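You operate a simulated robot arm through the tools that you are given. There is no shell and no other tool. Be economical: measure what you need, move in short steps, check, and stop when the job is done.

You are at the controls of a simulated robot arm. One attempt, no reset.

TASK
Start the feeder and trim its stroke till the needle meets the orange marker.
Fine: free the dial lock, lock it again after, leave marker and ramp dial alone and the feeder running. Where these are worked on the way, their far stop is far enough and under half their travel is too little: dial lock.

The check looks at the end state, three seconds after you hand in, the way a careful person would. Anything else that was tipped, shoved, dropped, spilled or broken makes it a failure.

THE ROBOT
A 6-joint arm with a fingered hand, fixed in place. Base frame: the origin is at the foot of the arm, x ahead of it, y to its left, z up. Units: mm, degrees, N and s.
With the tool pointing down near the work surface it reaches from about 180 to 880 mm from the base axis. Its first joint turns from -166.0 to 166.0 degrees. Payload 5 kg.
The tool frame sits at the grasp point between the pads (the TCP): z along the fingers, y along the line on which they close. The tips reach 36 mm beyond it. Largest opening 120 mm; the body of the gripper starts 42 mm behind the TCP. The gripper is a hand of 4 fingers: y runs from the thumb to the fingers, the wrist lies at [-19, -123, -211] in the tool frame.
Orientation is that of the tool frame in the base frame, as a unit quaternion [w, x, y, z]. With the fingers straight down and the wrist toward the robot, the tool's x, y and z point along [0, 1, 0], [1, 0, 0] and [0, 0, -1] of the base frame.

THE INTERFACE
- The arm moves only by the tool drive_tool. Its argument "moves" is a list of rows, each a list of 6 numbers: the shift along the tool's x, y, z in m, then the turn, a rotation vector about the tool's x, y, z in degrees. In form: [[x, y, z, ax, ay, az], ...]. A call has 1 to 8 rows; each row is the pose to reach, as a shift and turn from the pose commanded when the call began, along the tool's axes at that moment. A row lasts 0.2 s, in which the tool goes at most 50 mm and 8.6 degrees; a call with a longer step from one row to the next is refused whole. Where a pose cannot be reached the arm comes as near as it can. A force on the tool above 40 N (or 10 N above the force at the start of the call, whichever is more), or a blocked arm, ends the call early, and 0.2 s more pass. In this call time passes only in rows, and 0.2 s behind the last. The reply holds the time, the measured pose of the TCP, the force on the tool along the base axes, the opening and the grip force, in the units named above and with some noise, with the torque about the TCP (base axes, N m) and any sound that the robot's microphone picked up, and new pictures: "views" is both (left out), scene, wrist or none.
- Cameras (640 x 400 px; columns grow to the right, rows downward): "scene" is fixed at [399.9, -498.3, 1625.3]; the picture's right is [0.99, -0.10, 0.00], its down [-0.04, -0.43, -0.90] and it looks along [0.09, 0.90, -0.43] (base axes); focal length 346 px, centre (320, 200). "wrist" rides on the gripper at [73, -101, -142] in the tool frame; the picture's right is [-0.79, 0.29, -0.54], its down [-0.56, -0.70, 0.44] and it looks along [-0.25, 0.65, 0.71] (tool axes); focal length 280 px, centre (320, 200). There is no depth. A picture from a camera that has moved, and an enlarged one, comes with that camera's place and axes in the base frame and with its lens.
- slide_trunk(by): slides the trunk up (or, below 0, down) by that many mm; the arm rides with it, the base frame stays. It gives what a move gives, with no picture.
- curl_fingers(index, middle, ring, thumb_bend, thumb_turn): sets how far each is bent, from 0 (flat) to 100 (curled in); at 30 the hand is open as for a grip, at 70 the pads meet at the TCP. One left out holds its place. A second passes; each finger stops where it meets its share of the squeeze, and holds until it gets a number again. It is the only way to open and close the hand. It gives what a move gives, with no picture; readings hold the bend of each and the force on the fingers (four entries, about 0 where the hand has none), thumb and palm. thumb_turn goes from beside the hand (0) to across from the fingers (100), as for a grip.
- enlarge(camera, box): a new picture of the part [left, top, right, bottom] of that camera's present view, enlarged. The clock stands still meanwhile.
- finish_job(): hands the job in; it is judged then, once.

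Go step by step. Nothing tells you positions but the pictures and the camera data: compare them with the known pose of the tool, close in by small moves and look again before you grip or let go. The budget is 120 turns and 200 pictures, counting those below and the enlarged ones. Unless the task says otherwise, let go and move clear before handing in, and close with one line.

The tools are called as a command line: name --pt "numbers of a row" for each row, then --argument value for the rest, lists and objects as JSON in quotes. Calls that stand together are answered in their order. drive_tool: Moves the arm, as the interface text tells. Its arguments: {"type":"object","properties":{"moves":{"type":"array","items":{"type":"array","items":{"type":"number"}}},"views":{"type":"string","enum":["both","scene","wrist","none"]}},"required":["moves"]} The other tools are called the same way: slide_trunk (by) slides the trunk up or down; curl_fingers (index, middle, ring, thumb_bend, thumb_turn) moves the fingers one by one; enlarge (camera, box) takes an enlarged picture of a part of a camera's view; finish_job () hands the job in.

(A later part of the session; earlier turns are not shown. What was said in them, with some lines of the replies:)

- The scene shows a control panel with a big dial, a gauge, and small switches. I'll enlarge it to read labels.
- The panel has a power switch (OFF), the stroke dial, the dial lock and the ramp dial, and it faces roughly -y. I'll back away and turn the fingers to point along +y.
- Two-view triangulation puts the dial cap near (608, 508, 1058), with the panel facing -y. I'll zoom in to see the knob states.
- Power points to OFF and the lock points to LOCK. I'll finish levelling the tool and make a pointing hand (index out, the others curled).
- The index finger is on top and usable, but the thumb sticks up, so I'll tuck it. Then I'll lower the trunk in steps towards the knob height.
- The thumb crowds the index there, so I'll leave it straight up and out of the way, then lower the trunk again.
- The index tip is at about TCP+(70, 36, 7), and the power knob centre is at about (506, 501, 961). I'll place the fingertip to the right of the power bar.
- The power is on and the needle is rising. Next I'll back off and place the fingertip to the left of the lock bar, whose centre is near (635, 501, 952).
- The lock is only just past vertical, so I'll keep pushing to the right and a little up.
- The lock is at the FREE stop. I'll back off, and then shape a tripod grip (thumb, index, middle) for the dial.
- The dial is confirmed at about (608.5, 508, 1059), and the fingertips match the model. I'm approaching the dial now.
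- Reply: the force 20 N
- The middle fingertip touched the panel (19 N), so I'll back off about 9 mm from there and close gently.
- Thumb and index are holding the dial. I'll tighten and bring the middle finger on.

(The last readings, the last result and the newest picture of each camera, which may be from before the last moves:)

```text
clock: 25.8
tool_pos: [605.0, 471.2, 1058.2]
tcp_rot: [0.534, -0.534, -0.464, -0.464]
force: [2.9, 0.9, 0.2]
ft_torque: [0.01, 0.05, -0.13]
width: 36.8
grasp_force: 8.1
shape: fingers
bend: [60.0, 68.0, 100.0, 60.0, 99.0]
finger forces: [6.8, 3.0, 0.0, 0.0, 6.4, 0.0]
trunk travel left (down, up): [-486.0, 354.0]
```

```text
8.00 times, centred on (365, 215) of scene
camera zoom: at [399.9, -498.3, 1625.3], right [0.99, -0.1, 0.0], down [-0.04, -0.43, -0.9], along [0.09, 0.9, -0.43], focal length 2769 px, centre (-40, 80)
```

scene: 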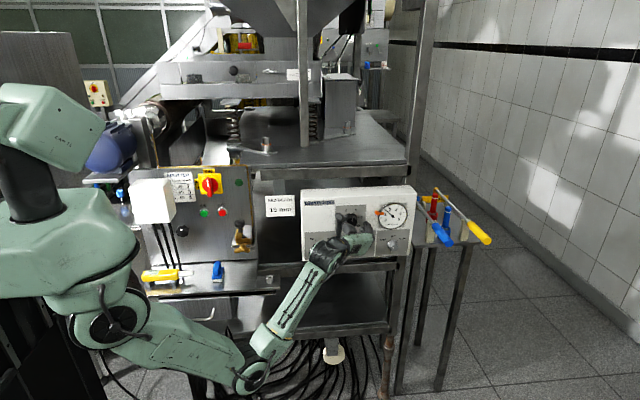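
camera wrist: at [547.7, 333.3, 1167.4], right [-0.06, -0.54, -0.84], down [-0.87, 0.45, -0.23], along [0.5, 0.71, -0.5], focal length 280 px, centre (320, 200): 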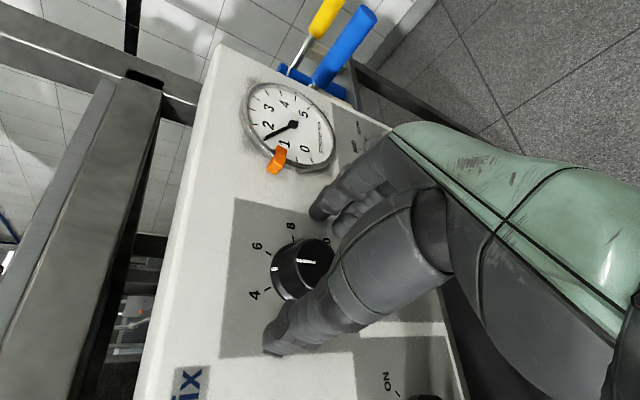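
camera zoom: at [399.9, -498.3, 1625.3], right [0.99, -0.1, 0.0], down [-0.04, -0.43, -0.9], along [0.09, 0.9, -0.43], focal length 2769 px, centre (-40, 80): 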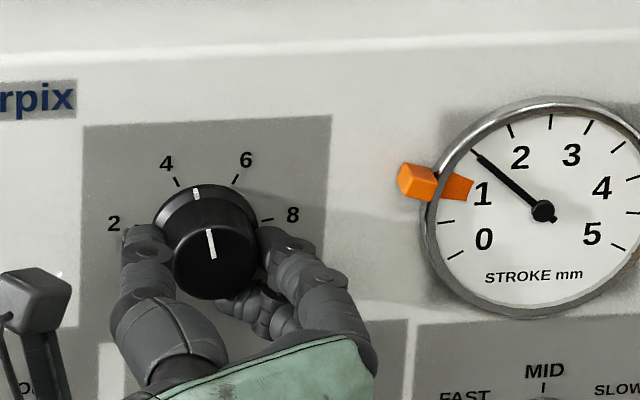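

drive_tool --pt "0 0 0 0 0 0" --pt "0 0 0 0 0 0" --pt "0 0 0 0 0 0" --pt "0 0 0 0 0 0" --pt "0 0 0 0 0 0" --views "none"

enlarge --camera "scene" --box '[365, 190, 415, 240]'

```text
clock: 27.0
tool_pos: [606.6, 472.4, 1058.4]
tcp_rot: [0.534, -0.533, -0.464, -0.463]
force: [3.9, 0.9, -0.1]
ft_torque: [-0.01, 0.01, -0.15]
width: 36.8
grasp_force: 8.2
shape: fingers
bend: [60.0, 68.0, 100.0, 60.0, 99.0]
finger forces: [7.0, 3.1, 0.0, 0.2, 6.2, 0.2]
trunk travel left (down, up): [-486.0, 354.0]
```

```text
8.00 times, centred on (390, 215) of scene
camera zoom: at [399.9, -498.3, 1625.3], right [0.99, -0.1, 0.0], down [-0.04, -0.43, -0.9], along [0.09, 0.9, -0.43], focal length 2769 px, centre (-240, 80)
```

zoom: 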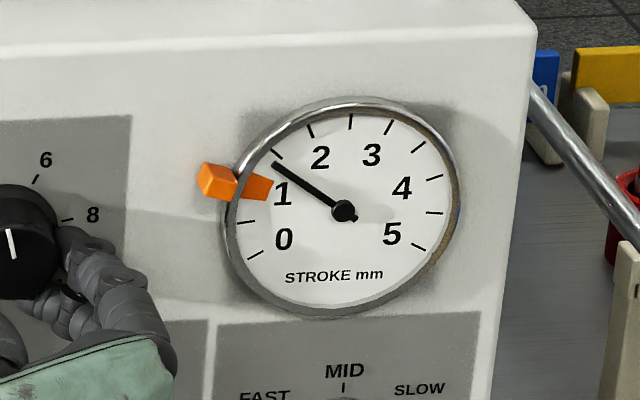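

drive_tool --pt "0 0 0 0 0 0" --pt "0 0 0 0 0 0" --pt "0 0 0 0 0 0" --pt "0 0 0 0 0 0" --pt "0 0 0 0 0 0" --pt "0 0 0 0 0 0" --pt "0 0 0 0 0 0" --pt "0 0 0 0 0 0" --views "none"

enlarge --camera "scene" --box '[365, 190, 415, 240]'

```text
clock: 28.8
tool_pos: [605.4, 471.2, 1058.0]
tcp_rot: [0.534, -0.533, -0.464, -0.464]
force: [4.5, 1.1, 1.3]
ft_torque: [0.05, 0.07, -0.16]
width: 36.6
grasp_force: 8.6
shape: fingers
bend: [60.0, 68.0, 100.0, 60.0, 99.0]
finger forces: [7.2, 3.2, 0.0, 0.0, 6.4, 0.2]
trunk travel left (down, up): [-486.0, 354.0]
```

```text
8.00 times, centred on (390, 215) of scene
camera zoom: at [399.9, -498.3, 1625.3], right [0.99, -0.1, 0.0], down [-0.04, -0.43, -0.9], along [0.09, 0.9, -0.43], focal length 2769 px, centre (-240, 80)
```

zoom: 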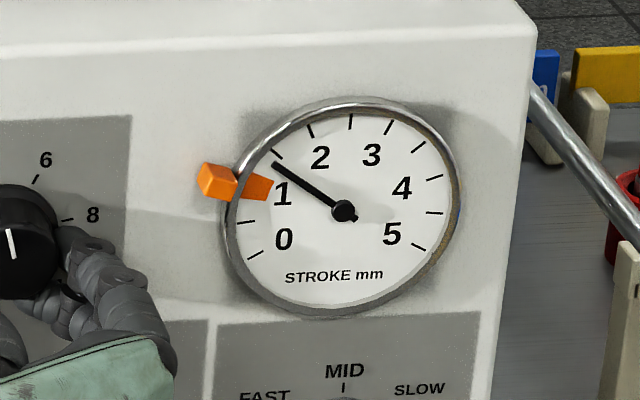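

It has settled, with roughly 8° of needle movement for 16° of hand turn, and about 17° more is needed. I'll continue the twist by 26°.

drive_tool --pt "-0.0003 0 0 0 0 -5" --pt "-0.0005 0.0001 0 0 0 -10" --pt "-0.0008 0.0002 0 0 0 -15" --pt "-0.001 0.0004 0 0 0 -20" --pt "-0.0013 0.0005 0 0 0 -26" --views "none"

drive_tool --pt "0 0 0 0 0 0" --pt "0 0 0 0 0 0" --pt "0 0 0 0 0 0" --pt "0 0 0 0 0 0" --pt "0 0 0 0 0 0" --pt "0 0 0 0 0 0" --pt "0 0 0 0 0 0" --pt "0 0 0 0 0 0" --views "none"

enlarge --camera "scene" --box '[325, 190, 405, 240]'

```text
clock: 30.0
tool_pos: [605.9, 472.1, 1056.9]
tcp_rot: [-0.416, 0.416, 0.572, 0.572]
force: [6.6, 2.6, 2.7]
ft_torque: [0.08, 0.12, -0.26]
width: 36.5
grasp_force: 8.5
shape: fingers
bend: [58.0, 67.0, 100.0, 61.0, 99.0]
finger forces: [8.8, 3.7, 0.0, 0.0, 4.7, 0.0]
trunk travel left (down, up): [-486.0, 354.0]
```

```text
clock: 31.8
tool_pos: [605.4, 471.6, 1056.9]
tcp_rot: [-0.416, 0.416, 0.572, 0.571]
force: [8.5, 1.5, 3.6]
ft_torque: [0.09, 0.06, -0.28]
width: 36.7
grasp_force: 8.3
shape: fingers
bend: [58.0, 67.0, 100.0, 62.0, 99.0]
finger forces: [9.1, 3.8, 0.0, 0.0, 4.6, 0.0]
trunk travel left (down, up): [-486.0, 354.0]
```

```text
8.00 times, centred on (365, 215) of scene
camera zoom: at [399.9, -498.3, 1625.3], right [0.99, -0.1, 0.0], down [-0.04, -0.43, -0.9], along [0.09, 0.9, -0.43], focal length 2769 px, centre (-40, 80)
```

zoom: 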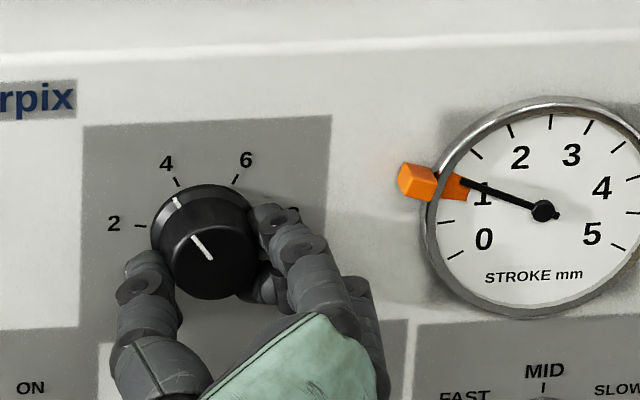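

enlarge --camera "scene" --box '[372, 204, 400, 224]'

enlarge --camera "wrist" --box '[160, 0, 420, 200]'

```text
16.00 times, centred on (386, 214) of scene
camera zoom: at [399.9, -498.3, 1625.3], right [0.99, -0.1, 0.0], down [-0.04, -0.43, -0.9], along [0.09, 0.9, -0.43], focal length 5538 px, centre (-736, -24)
```

zoom: 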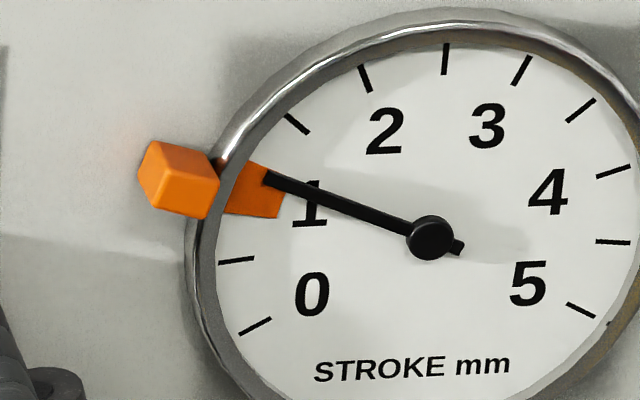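

```text
2.00 times, centred on (290, 100) of wrist
camera zoom: at [486.9, 329.1, 1095.1], right [0.52, -0.54, -0.66], down [-0.49, 0.44, -0.75], along [0.7, 0.71, -0.04], focal length 561 px, centre (380, 400)
```

zoom: 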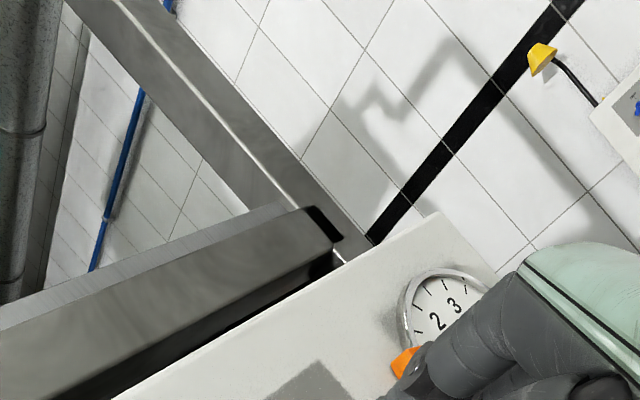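

The needle reads about 1.11 and the marker sits near 0.98. About 6° more needle means about 12° more twist.

drive_tool --pt "-0.0003 0 0 0 0 -4" --pt "-0.0005 0.0001 0 0 0 -8" --pt "-0.0006 0.0002 0 0 0 -12" --views "none"

drive_tool --pt "0 0 0 0 0 0" --pt "0 0 0 0 0 0" --pt "0 0 0 0 0 0" --pt "0 0 0 0 0 0" --pt "0 0 0 0 0 0" --pt "0 0 0 0 0 0" --pt "0 0 0 0 0 0" --pt "0 0 0 0 0 0" --views "none"

enlarge --camera "scene" --box '[372, 204, 400, 224]'

```text
clock: 32.6
tool_pos: [606.0, 472.6, 1056.5]
tcp_rot: [-0.353, 0.353, 0.612, 0.613]
force: [10.0, 0.7, 3.5]
ft_torque: [0.13, 0.11, -0.34]
width: 37.0
grasp_force: 8.7
shape: fingers
bend: [57.0, 67.0, 100.0, 62.0, 99.0]
finger forces: [10.0, 4.2, 0.0, 0.1, 4.0, 0.1]
trunk travel left (down, up): [-486.0, 354.0]
```

```text
clock: 34.4
tool_pos: [606.3, 472.3, 1055.8]
tcp_rot: [-0.354, 0.355, 0.612, 0.612]
force: [9.3, 1.1, 4.3]
ft_torque: [0.17, 0.09, -0.35]
width: 36.7
grasp_force: 9.4
shape: fingers
bend: [57.0, 67.0, 100.0, 62.0, 99.0]
finger forces: [10.1, 4.2, 0.1, 0.0, 3.8, 0.1]
trunk travel left (down, up): [-486.0, 354.0]
```

```text
16.00 times, centred on (386, 214) of scene
camera zoom: at [399.9, -498.3, 1625.3], right [0.99, -0.1, 0.0], down [-0.04, -0.43, -0.9], along [0.09, 0.9, -0.43], focal length 5538 px, centre (-736, -24)
```

zoom: 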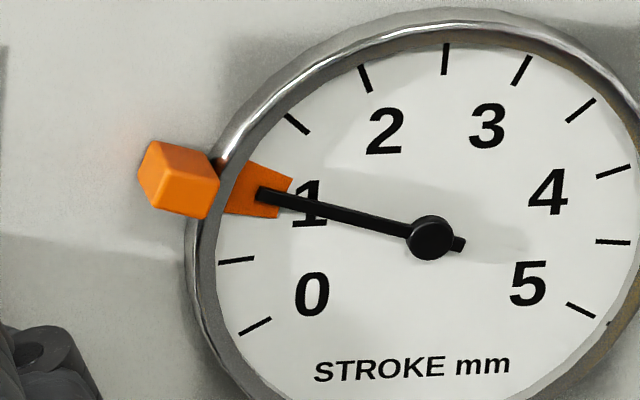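

The needle is centred on the marker. I'll release the dial modestly, to stay clear of the marker, and re-check before withdrawing.

curl_fingers --index 50 --middle 50 --thumb_bend 48

drive_tool --pt "0 0 -0.03 0 0 0" --pt "0 0 -0.07 0 0 0" --pt "0 0 -0.1 0 0 0" --pt "0 0 -0.1 0 0 0" --pt "0 0 -0.1 0 0 0" --pt "0 0 -0.1 0 0 0" --views "none"

enlarge --camera "scene" --box '[372, 204, 400, 224]'

enlarge --camera "scene" --box '[300, 180, 420, 265]'

```text
clock: 35.4
tool_pos: [605.3, 471.2, 1055.9]
tcp_rot: [-0.353, 0.353, 0.613, 0.612]
force: [-0.8, -0.1, -1.2]
ft_torque: [0.02, 0.0, -0.04]
width: 66.5
grasp_force: 0.1
shape: fingers
bend: [50.0, 50.0, 100.0, 48.0, 98.0]
finger forces: [0.0, 0.0, 0.0, 0.0, 0.0, 0.0]
trunk travel left (down, up): [-486.0, 354.0]
```

```text
clock: 36.8
tool_pos: [607.2, 373.3, 1056.1]
tcp_rot: [-0.353, 0.354, 0.612, 0.613]
force: [-0.7, -0.2, 0.1]
ft_torque: [0.01, 0.03, 0.01]
width: 66.9
grasp_force: 0.2
shape: fingers
bend: [50.0, 50.0, 100.0, 48.0, 98.0]
finger forces: [0.1, 0.0, 0.1, 0.1, 0.1, 0.0]
trunk travel left (down, up): [-486.0, 354.0]
```

```text
16.00 times, centred on (386, 214) of scene
camera zoom: at [399.9, -498.3, 1625.3], right [0.99, -0.1, 0.0], down [-0.04, -0.43, -0.9], along [0.09, 0.9, -0.43], focal length 5538 px, centre (-736, -24)
```

zoom: 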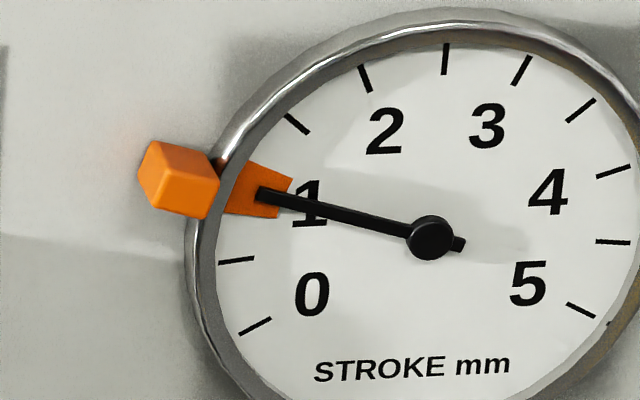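

```text
4.71 times, centred on (360, 222) of scene
camera zoom: at [399.9, -498.3, 1625.3], right [0.99, -0.1, 0.0], down [-0.04, -0.43, -0.9], along [0.09, 0.9, -0.43], focal length 1629 px, centre (132, 94)
```

zoom: 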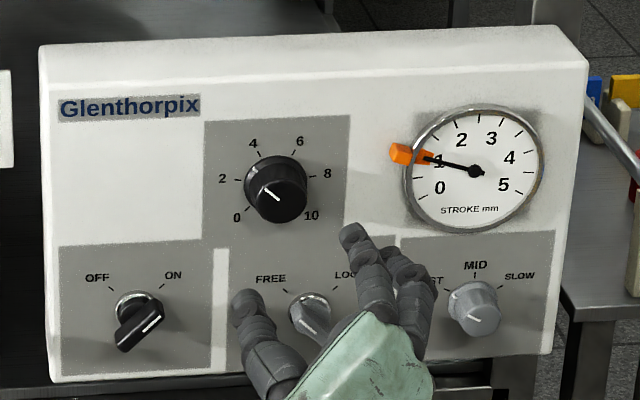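

The needle holds on the marker. I'll re-form the pointing hand, level it, and drop to the right side of the lock bar.

drive_tool --pt "-0.021 -0.012 0 0 0 7.5" --pt "-0.042 -0.024 0 0 0 15" --pt "-0.063 -0.036 0 0 0 22.5" --pt "-0.085 -0.049 0 0 0 30" --views "none"

curl_fingers --index 30 --middle 100 --ring 100 --thumb_bend 20 --thumb_turn 0

drive_tool --pt "0 0 0.03 0 0 0" --views "none"

enlarge --camera "scene" --box '[305, 190, 415, 267]'

```text
clock: 37.8
tool_pos: [604.5, 373.8, 960.0]
tcp_rot: [-0.501, 0.501, 0.499, 0.499]
force: [-0.7, -0.1, 0.4]
ft_torque: [-0.01, -0.03, 0.02]
width: 66.8
grasp_force: 0.1
shape: fingers
bend: [50.0, 50.0, 100.0, 48.0, 98.0]
finger forces: [0.1, 0.1, 0.1, 0.0, 0.0, 0.0]
trunk travel left (down, up): [-486.0, 354.0]
```

```text
clock: 38.8
tool_pos: [604.7, 374.6, 960.2]
tcp_rot: [0.5, -0.5, -0.5, -0.5]
force: [0.5, 0.1, -0.4]
ft_torque: [0.0, -0.01, -0.02]
width: 179.3
grasp_force: 0.0
shape: fingers
bend: [30.0, 100.0, 100.0, 20.0, 0.0]
finger forces: [0.0, 0.0, 0.2, 0.0, 0.0, 0.1]
trunk travel left (down, up): [-486.0, 354.0]
```

```text
clock: 39.2
tool_pos: [607.6, 405.5, 959.4]
tcp_rot: [-0.5, 0.501, 0.5, 0.499]
force: [-0.1, -0.2, 0.3]
ft_torque: [0.04, 0.02, 0.02]
width: 179.3
grasp_force: 0.0
shape: fingers
bend: [30.0, 100.0, 100.0, 20.0, 0.0]
finger forces: [0.1, 0.0, 0.1, 0.0, 0.0, 0.1]
trunk travel left (down, up): [-486.0, 354.0]
```

```text
5.19 times, centred on (360, 228) of scene
camera zoom: at [399.9, -498.3, 1625.3], right [0.99, -0.1, 0.0], down [-0.04, -0.43, -0.9], along [0.09, 0.9, -0.43], focal length 1798 px, centre (112, 52)
```

zoom: 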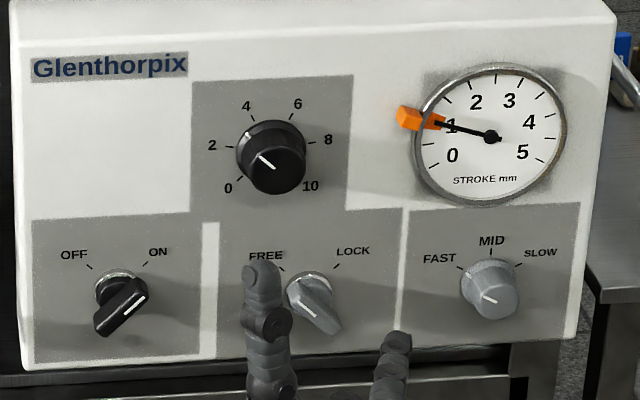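

drive_tool --pt "0.002 0 0.035 0 0 0" --pt "0.003 0 0.058 0 0 0" --pt "0.003 0 0.071 0 0 0" --views "none"

enlarge --camera "scene" --box '[305, 190, 415, 267]'

```text
clock: 40.0
tool_pos: [607.3, 475.0, 962.5]
tcp_rot: [-0.5, 0.5, 0.5, 0.5]
force: [-0.4, 0.8, 0.0]
ft_torque: [0.01, 0.01, 0.0]
width: 179.3
grasp_force: 0.2
shape: fingers
bend: [30.0, 100.0, 100.0, 20.0, 0.0]
finger forces: [0.0, 0.0, 0.0, 0.0, 0.0, 0.0]
trunk travel left (down, up): [-486.0, 354.0]
```

```text
5.19 times, centred on (360, 228) of scene
camera zoom: at [399.9, -498.3, 1625.3], right [0.99, -0.1, 0.0], down [-0.04, -0.43, -0.9], along [0.09, 0.9, -0.43], focal length 1798 px, centre (112, 52)
```

zoom: 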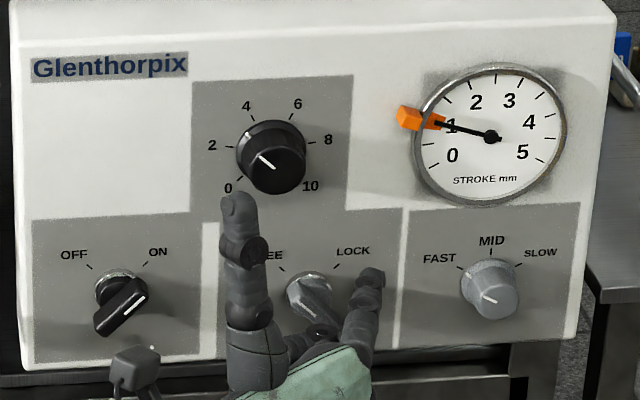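

drive_tool --pt "-0.014 -0.014 0 0 0 0" --pt "-0.026 -0.02 0 0 0 0" --pt "-0.036 -0.027 0 0 0 0" --pt "-0.042 -0.035 0 0 0 0" --views "none"

enlarge --camera "scene" --box '[305, 190, 415, 267]'

```text
clock: 41.0
tool_pos: [570.7, 473.1, 919.8]
tcp_rot: [0.501, -0.5, -0.5, -0.499]
force: [-0.2, 0.1, -0.2]
ft_torque: [-0.05, -0.02, 0.02]
width: 179.4
grasp_force: 0.1
shape: fingers
bend: [30.0, 100.0, 100.0, 20.0, 0.0]
finger forces: [0.0, 0.0, 0.1, 0.0, 0.0, 0.0]
trunk travel left (down, up): [-486.0, 354.0]
```

```text
5.19 times, centred on (360, 228) of scene
camera zoom: at [399.9, -498.3, 1625.3], right [0.99, -0.1, 0.0], down [-0.04, -0.43, -0.9], along [0.09, 0.9, -0.43], focal length 1798 px, centre (112, 52)
```

zoom: 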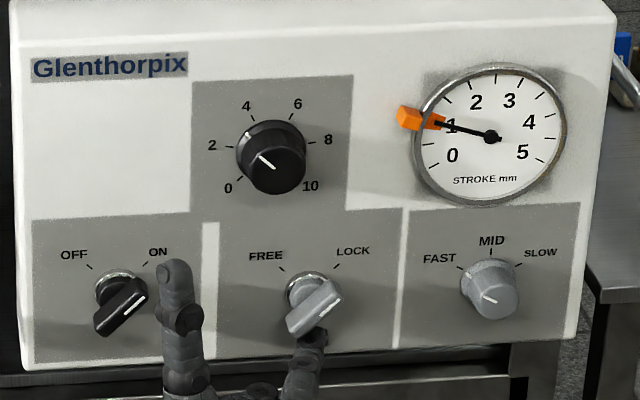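

The lock is back at LOCK. I'll nudge it lightly to be sure it's at the stop, then withdraw.

drive_tool --pt "0.001 -0.004 0 0 0 0" --pt "0.003 -0.008 0 0 0 0" --views "none"

enlarge --camera "scene" --box '[340, 225, 380, 265]'

```text
clock: 41.6
tool_pos: [562.8, 472.7, 922.1]
tcp_rot: [-0.5, 0.501, 0.5, 0.499]
force: [5.9, 0.8, -2.6]
ft_torque: [-0.06, 0.31, -0.03]
width: 181.9
grasp_force: 3.4
shape: fingers
bend: [28.0, 100.0, 100.0, 20.0, 0.0]
finger forces: [6.0, 0.0, 0.0, 0.0, 0.0, 0.0]
trunk travel left (down, up): [-486.0, 354.0]
```

```text
10.00 times, centred on (360, 245) of scene
camera zoom: at [399.9, -498.3, 1625.3], right [0.99, -0.1, 0.0], down [-0.04, -0.43, -0.9], along [0.09, 0.9, -0.43], focal length 3461 px, centre (-80, -250)
```

zoom: 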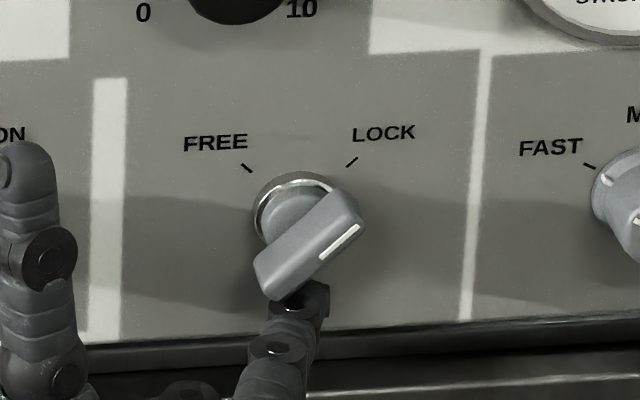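

The lock is firmly at its stop. I'm withdrawing: off the bar, then straight back.

drive_tool --pt "-0.006 0.01 0 0 0 0" --pt "-0.008 0.012 -0.03 0 0 0" --pt "-0.008 0.0 -0.07 0 0 0" --pt "-0.008 -0.03 -0.11 0 0 0" --pt "-0.008 -0.07 -0.13 0 0 0" --pt "-0.008 -0.11 -0.14 0 0 0" --views "scene"

enlarge --camera "scene" --box '[305, 190, 415, 267]'

enlarge --camera "scene" --box '[372, 204, 400, 224]'

```text
clock: 43.0
tool_pos: [451.5, 331.6, 917.3]
tcp_rot: [-0.499, 0.499, 0.501, 0.501]
force: [0.7, 0.3, -0.4]
ft_torque: [-0.05, 0.02, 0.0]
width: 179.8
grasp_force: 0.2
shape: fingers
bend: [30.0, 100.0, 100.0, 20.0, 0.0]
finger forces: [0.0, 0.0, 0.0, 0.1, 0.0, 0.0]
trunk travel left (down, up): [-486.0, 354.0]
```

scene: 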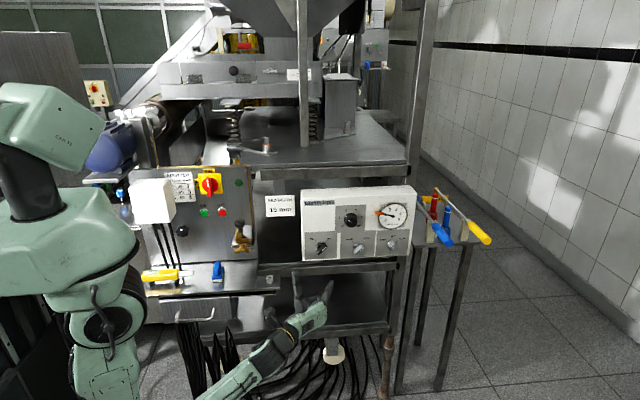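

```text
5.19 times, centred on (360, 228) of scene
camera zoom: at [399.9, -498.3, 1625.3], right [0.99, -0.1, 0.0], down [-0.04, -0.43, -0.9], along [0.09, 0.9, -0.43], focal length 1798 px, centre (112, 52)
```

zoom: 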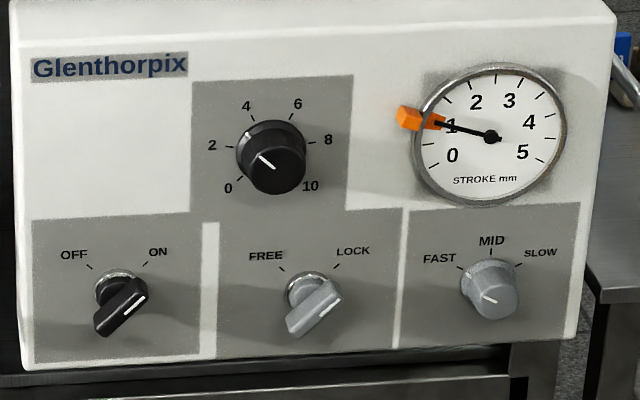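

```text
16.00 times, centred on (386, 214) of scene
camera zoom: at [399.9, -498.3, 1625.3], right [0.99, -0.1, 0.0], down [-0.04, -0.43, -0.9], along [0.09, 0.9, -0.43], focal length 5538 px, centre (-736, -24)
```

zoom: 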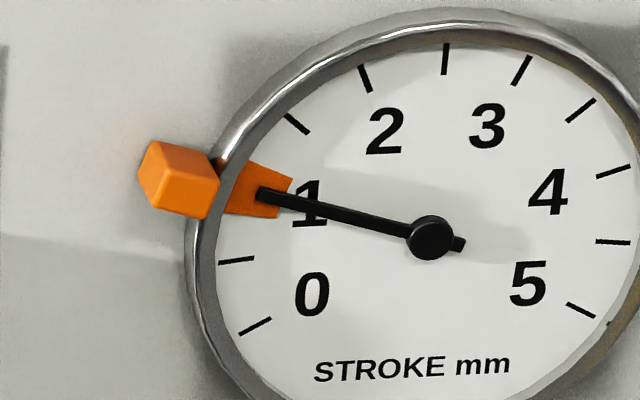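

The feeder is ON, the needle is on the marker, the lock is at LOCK, the ramp dial and marker are unchanged, and the hand is clear. I'm handing in.

finish_job

```text
The job is handed in.
```

The feeder is running with its needle centred on the orange marker, the dial is locked again, and the marker and ramp dial were left alone.
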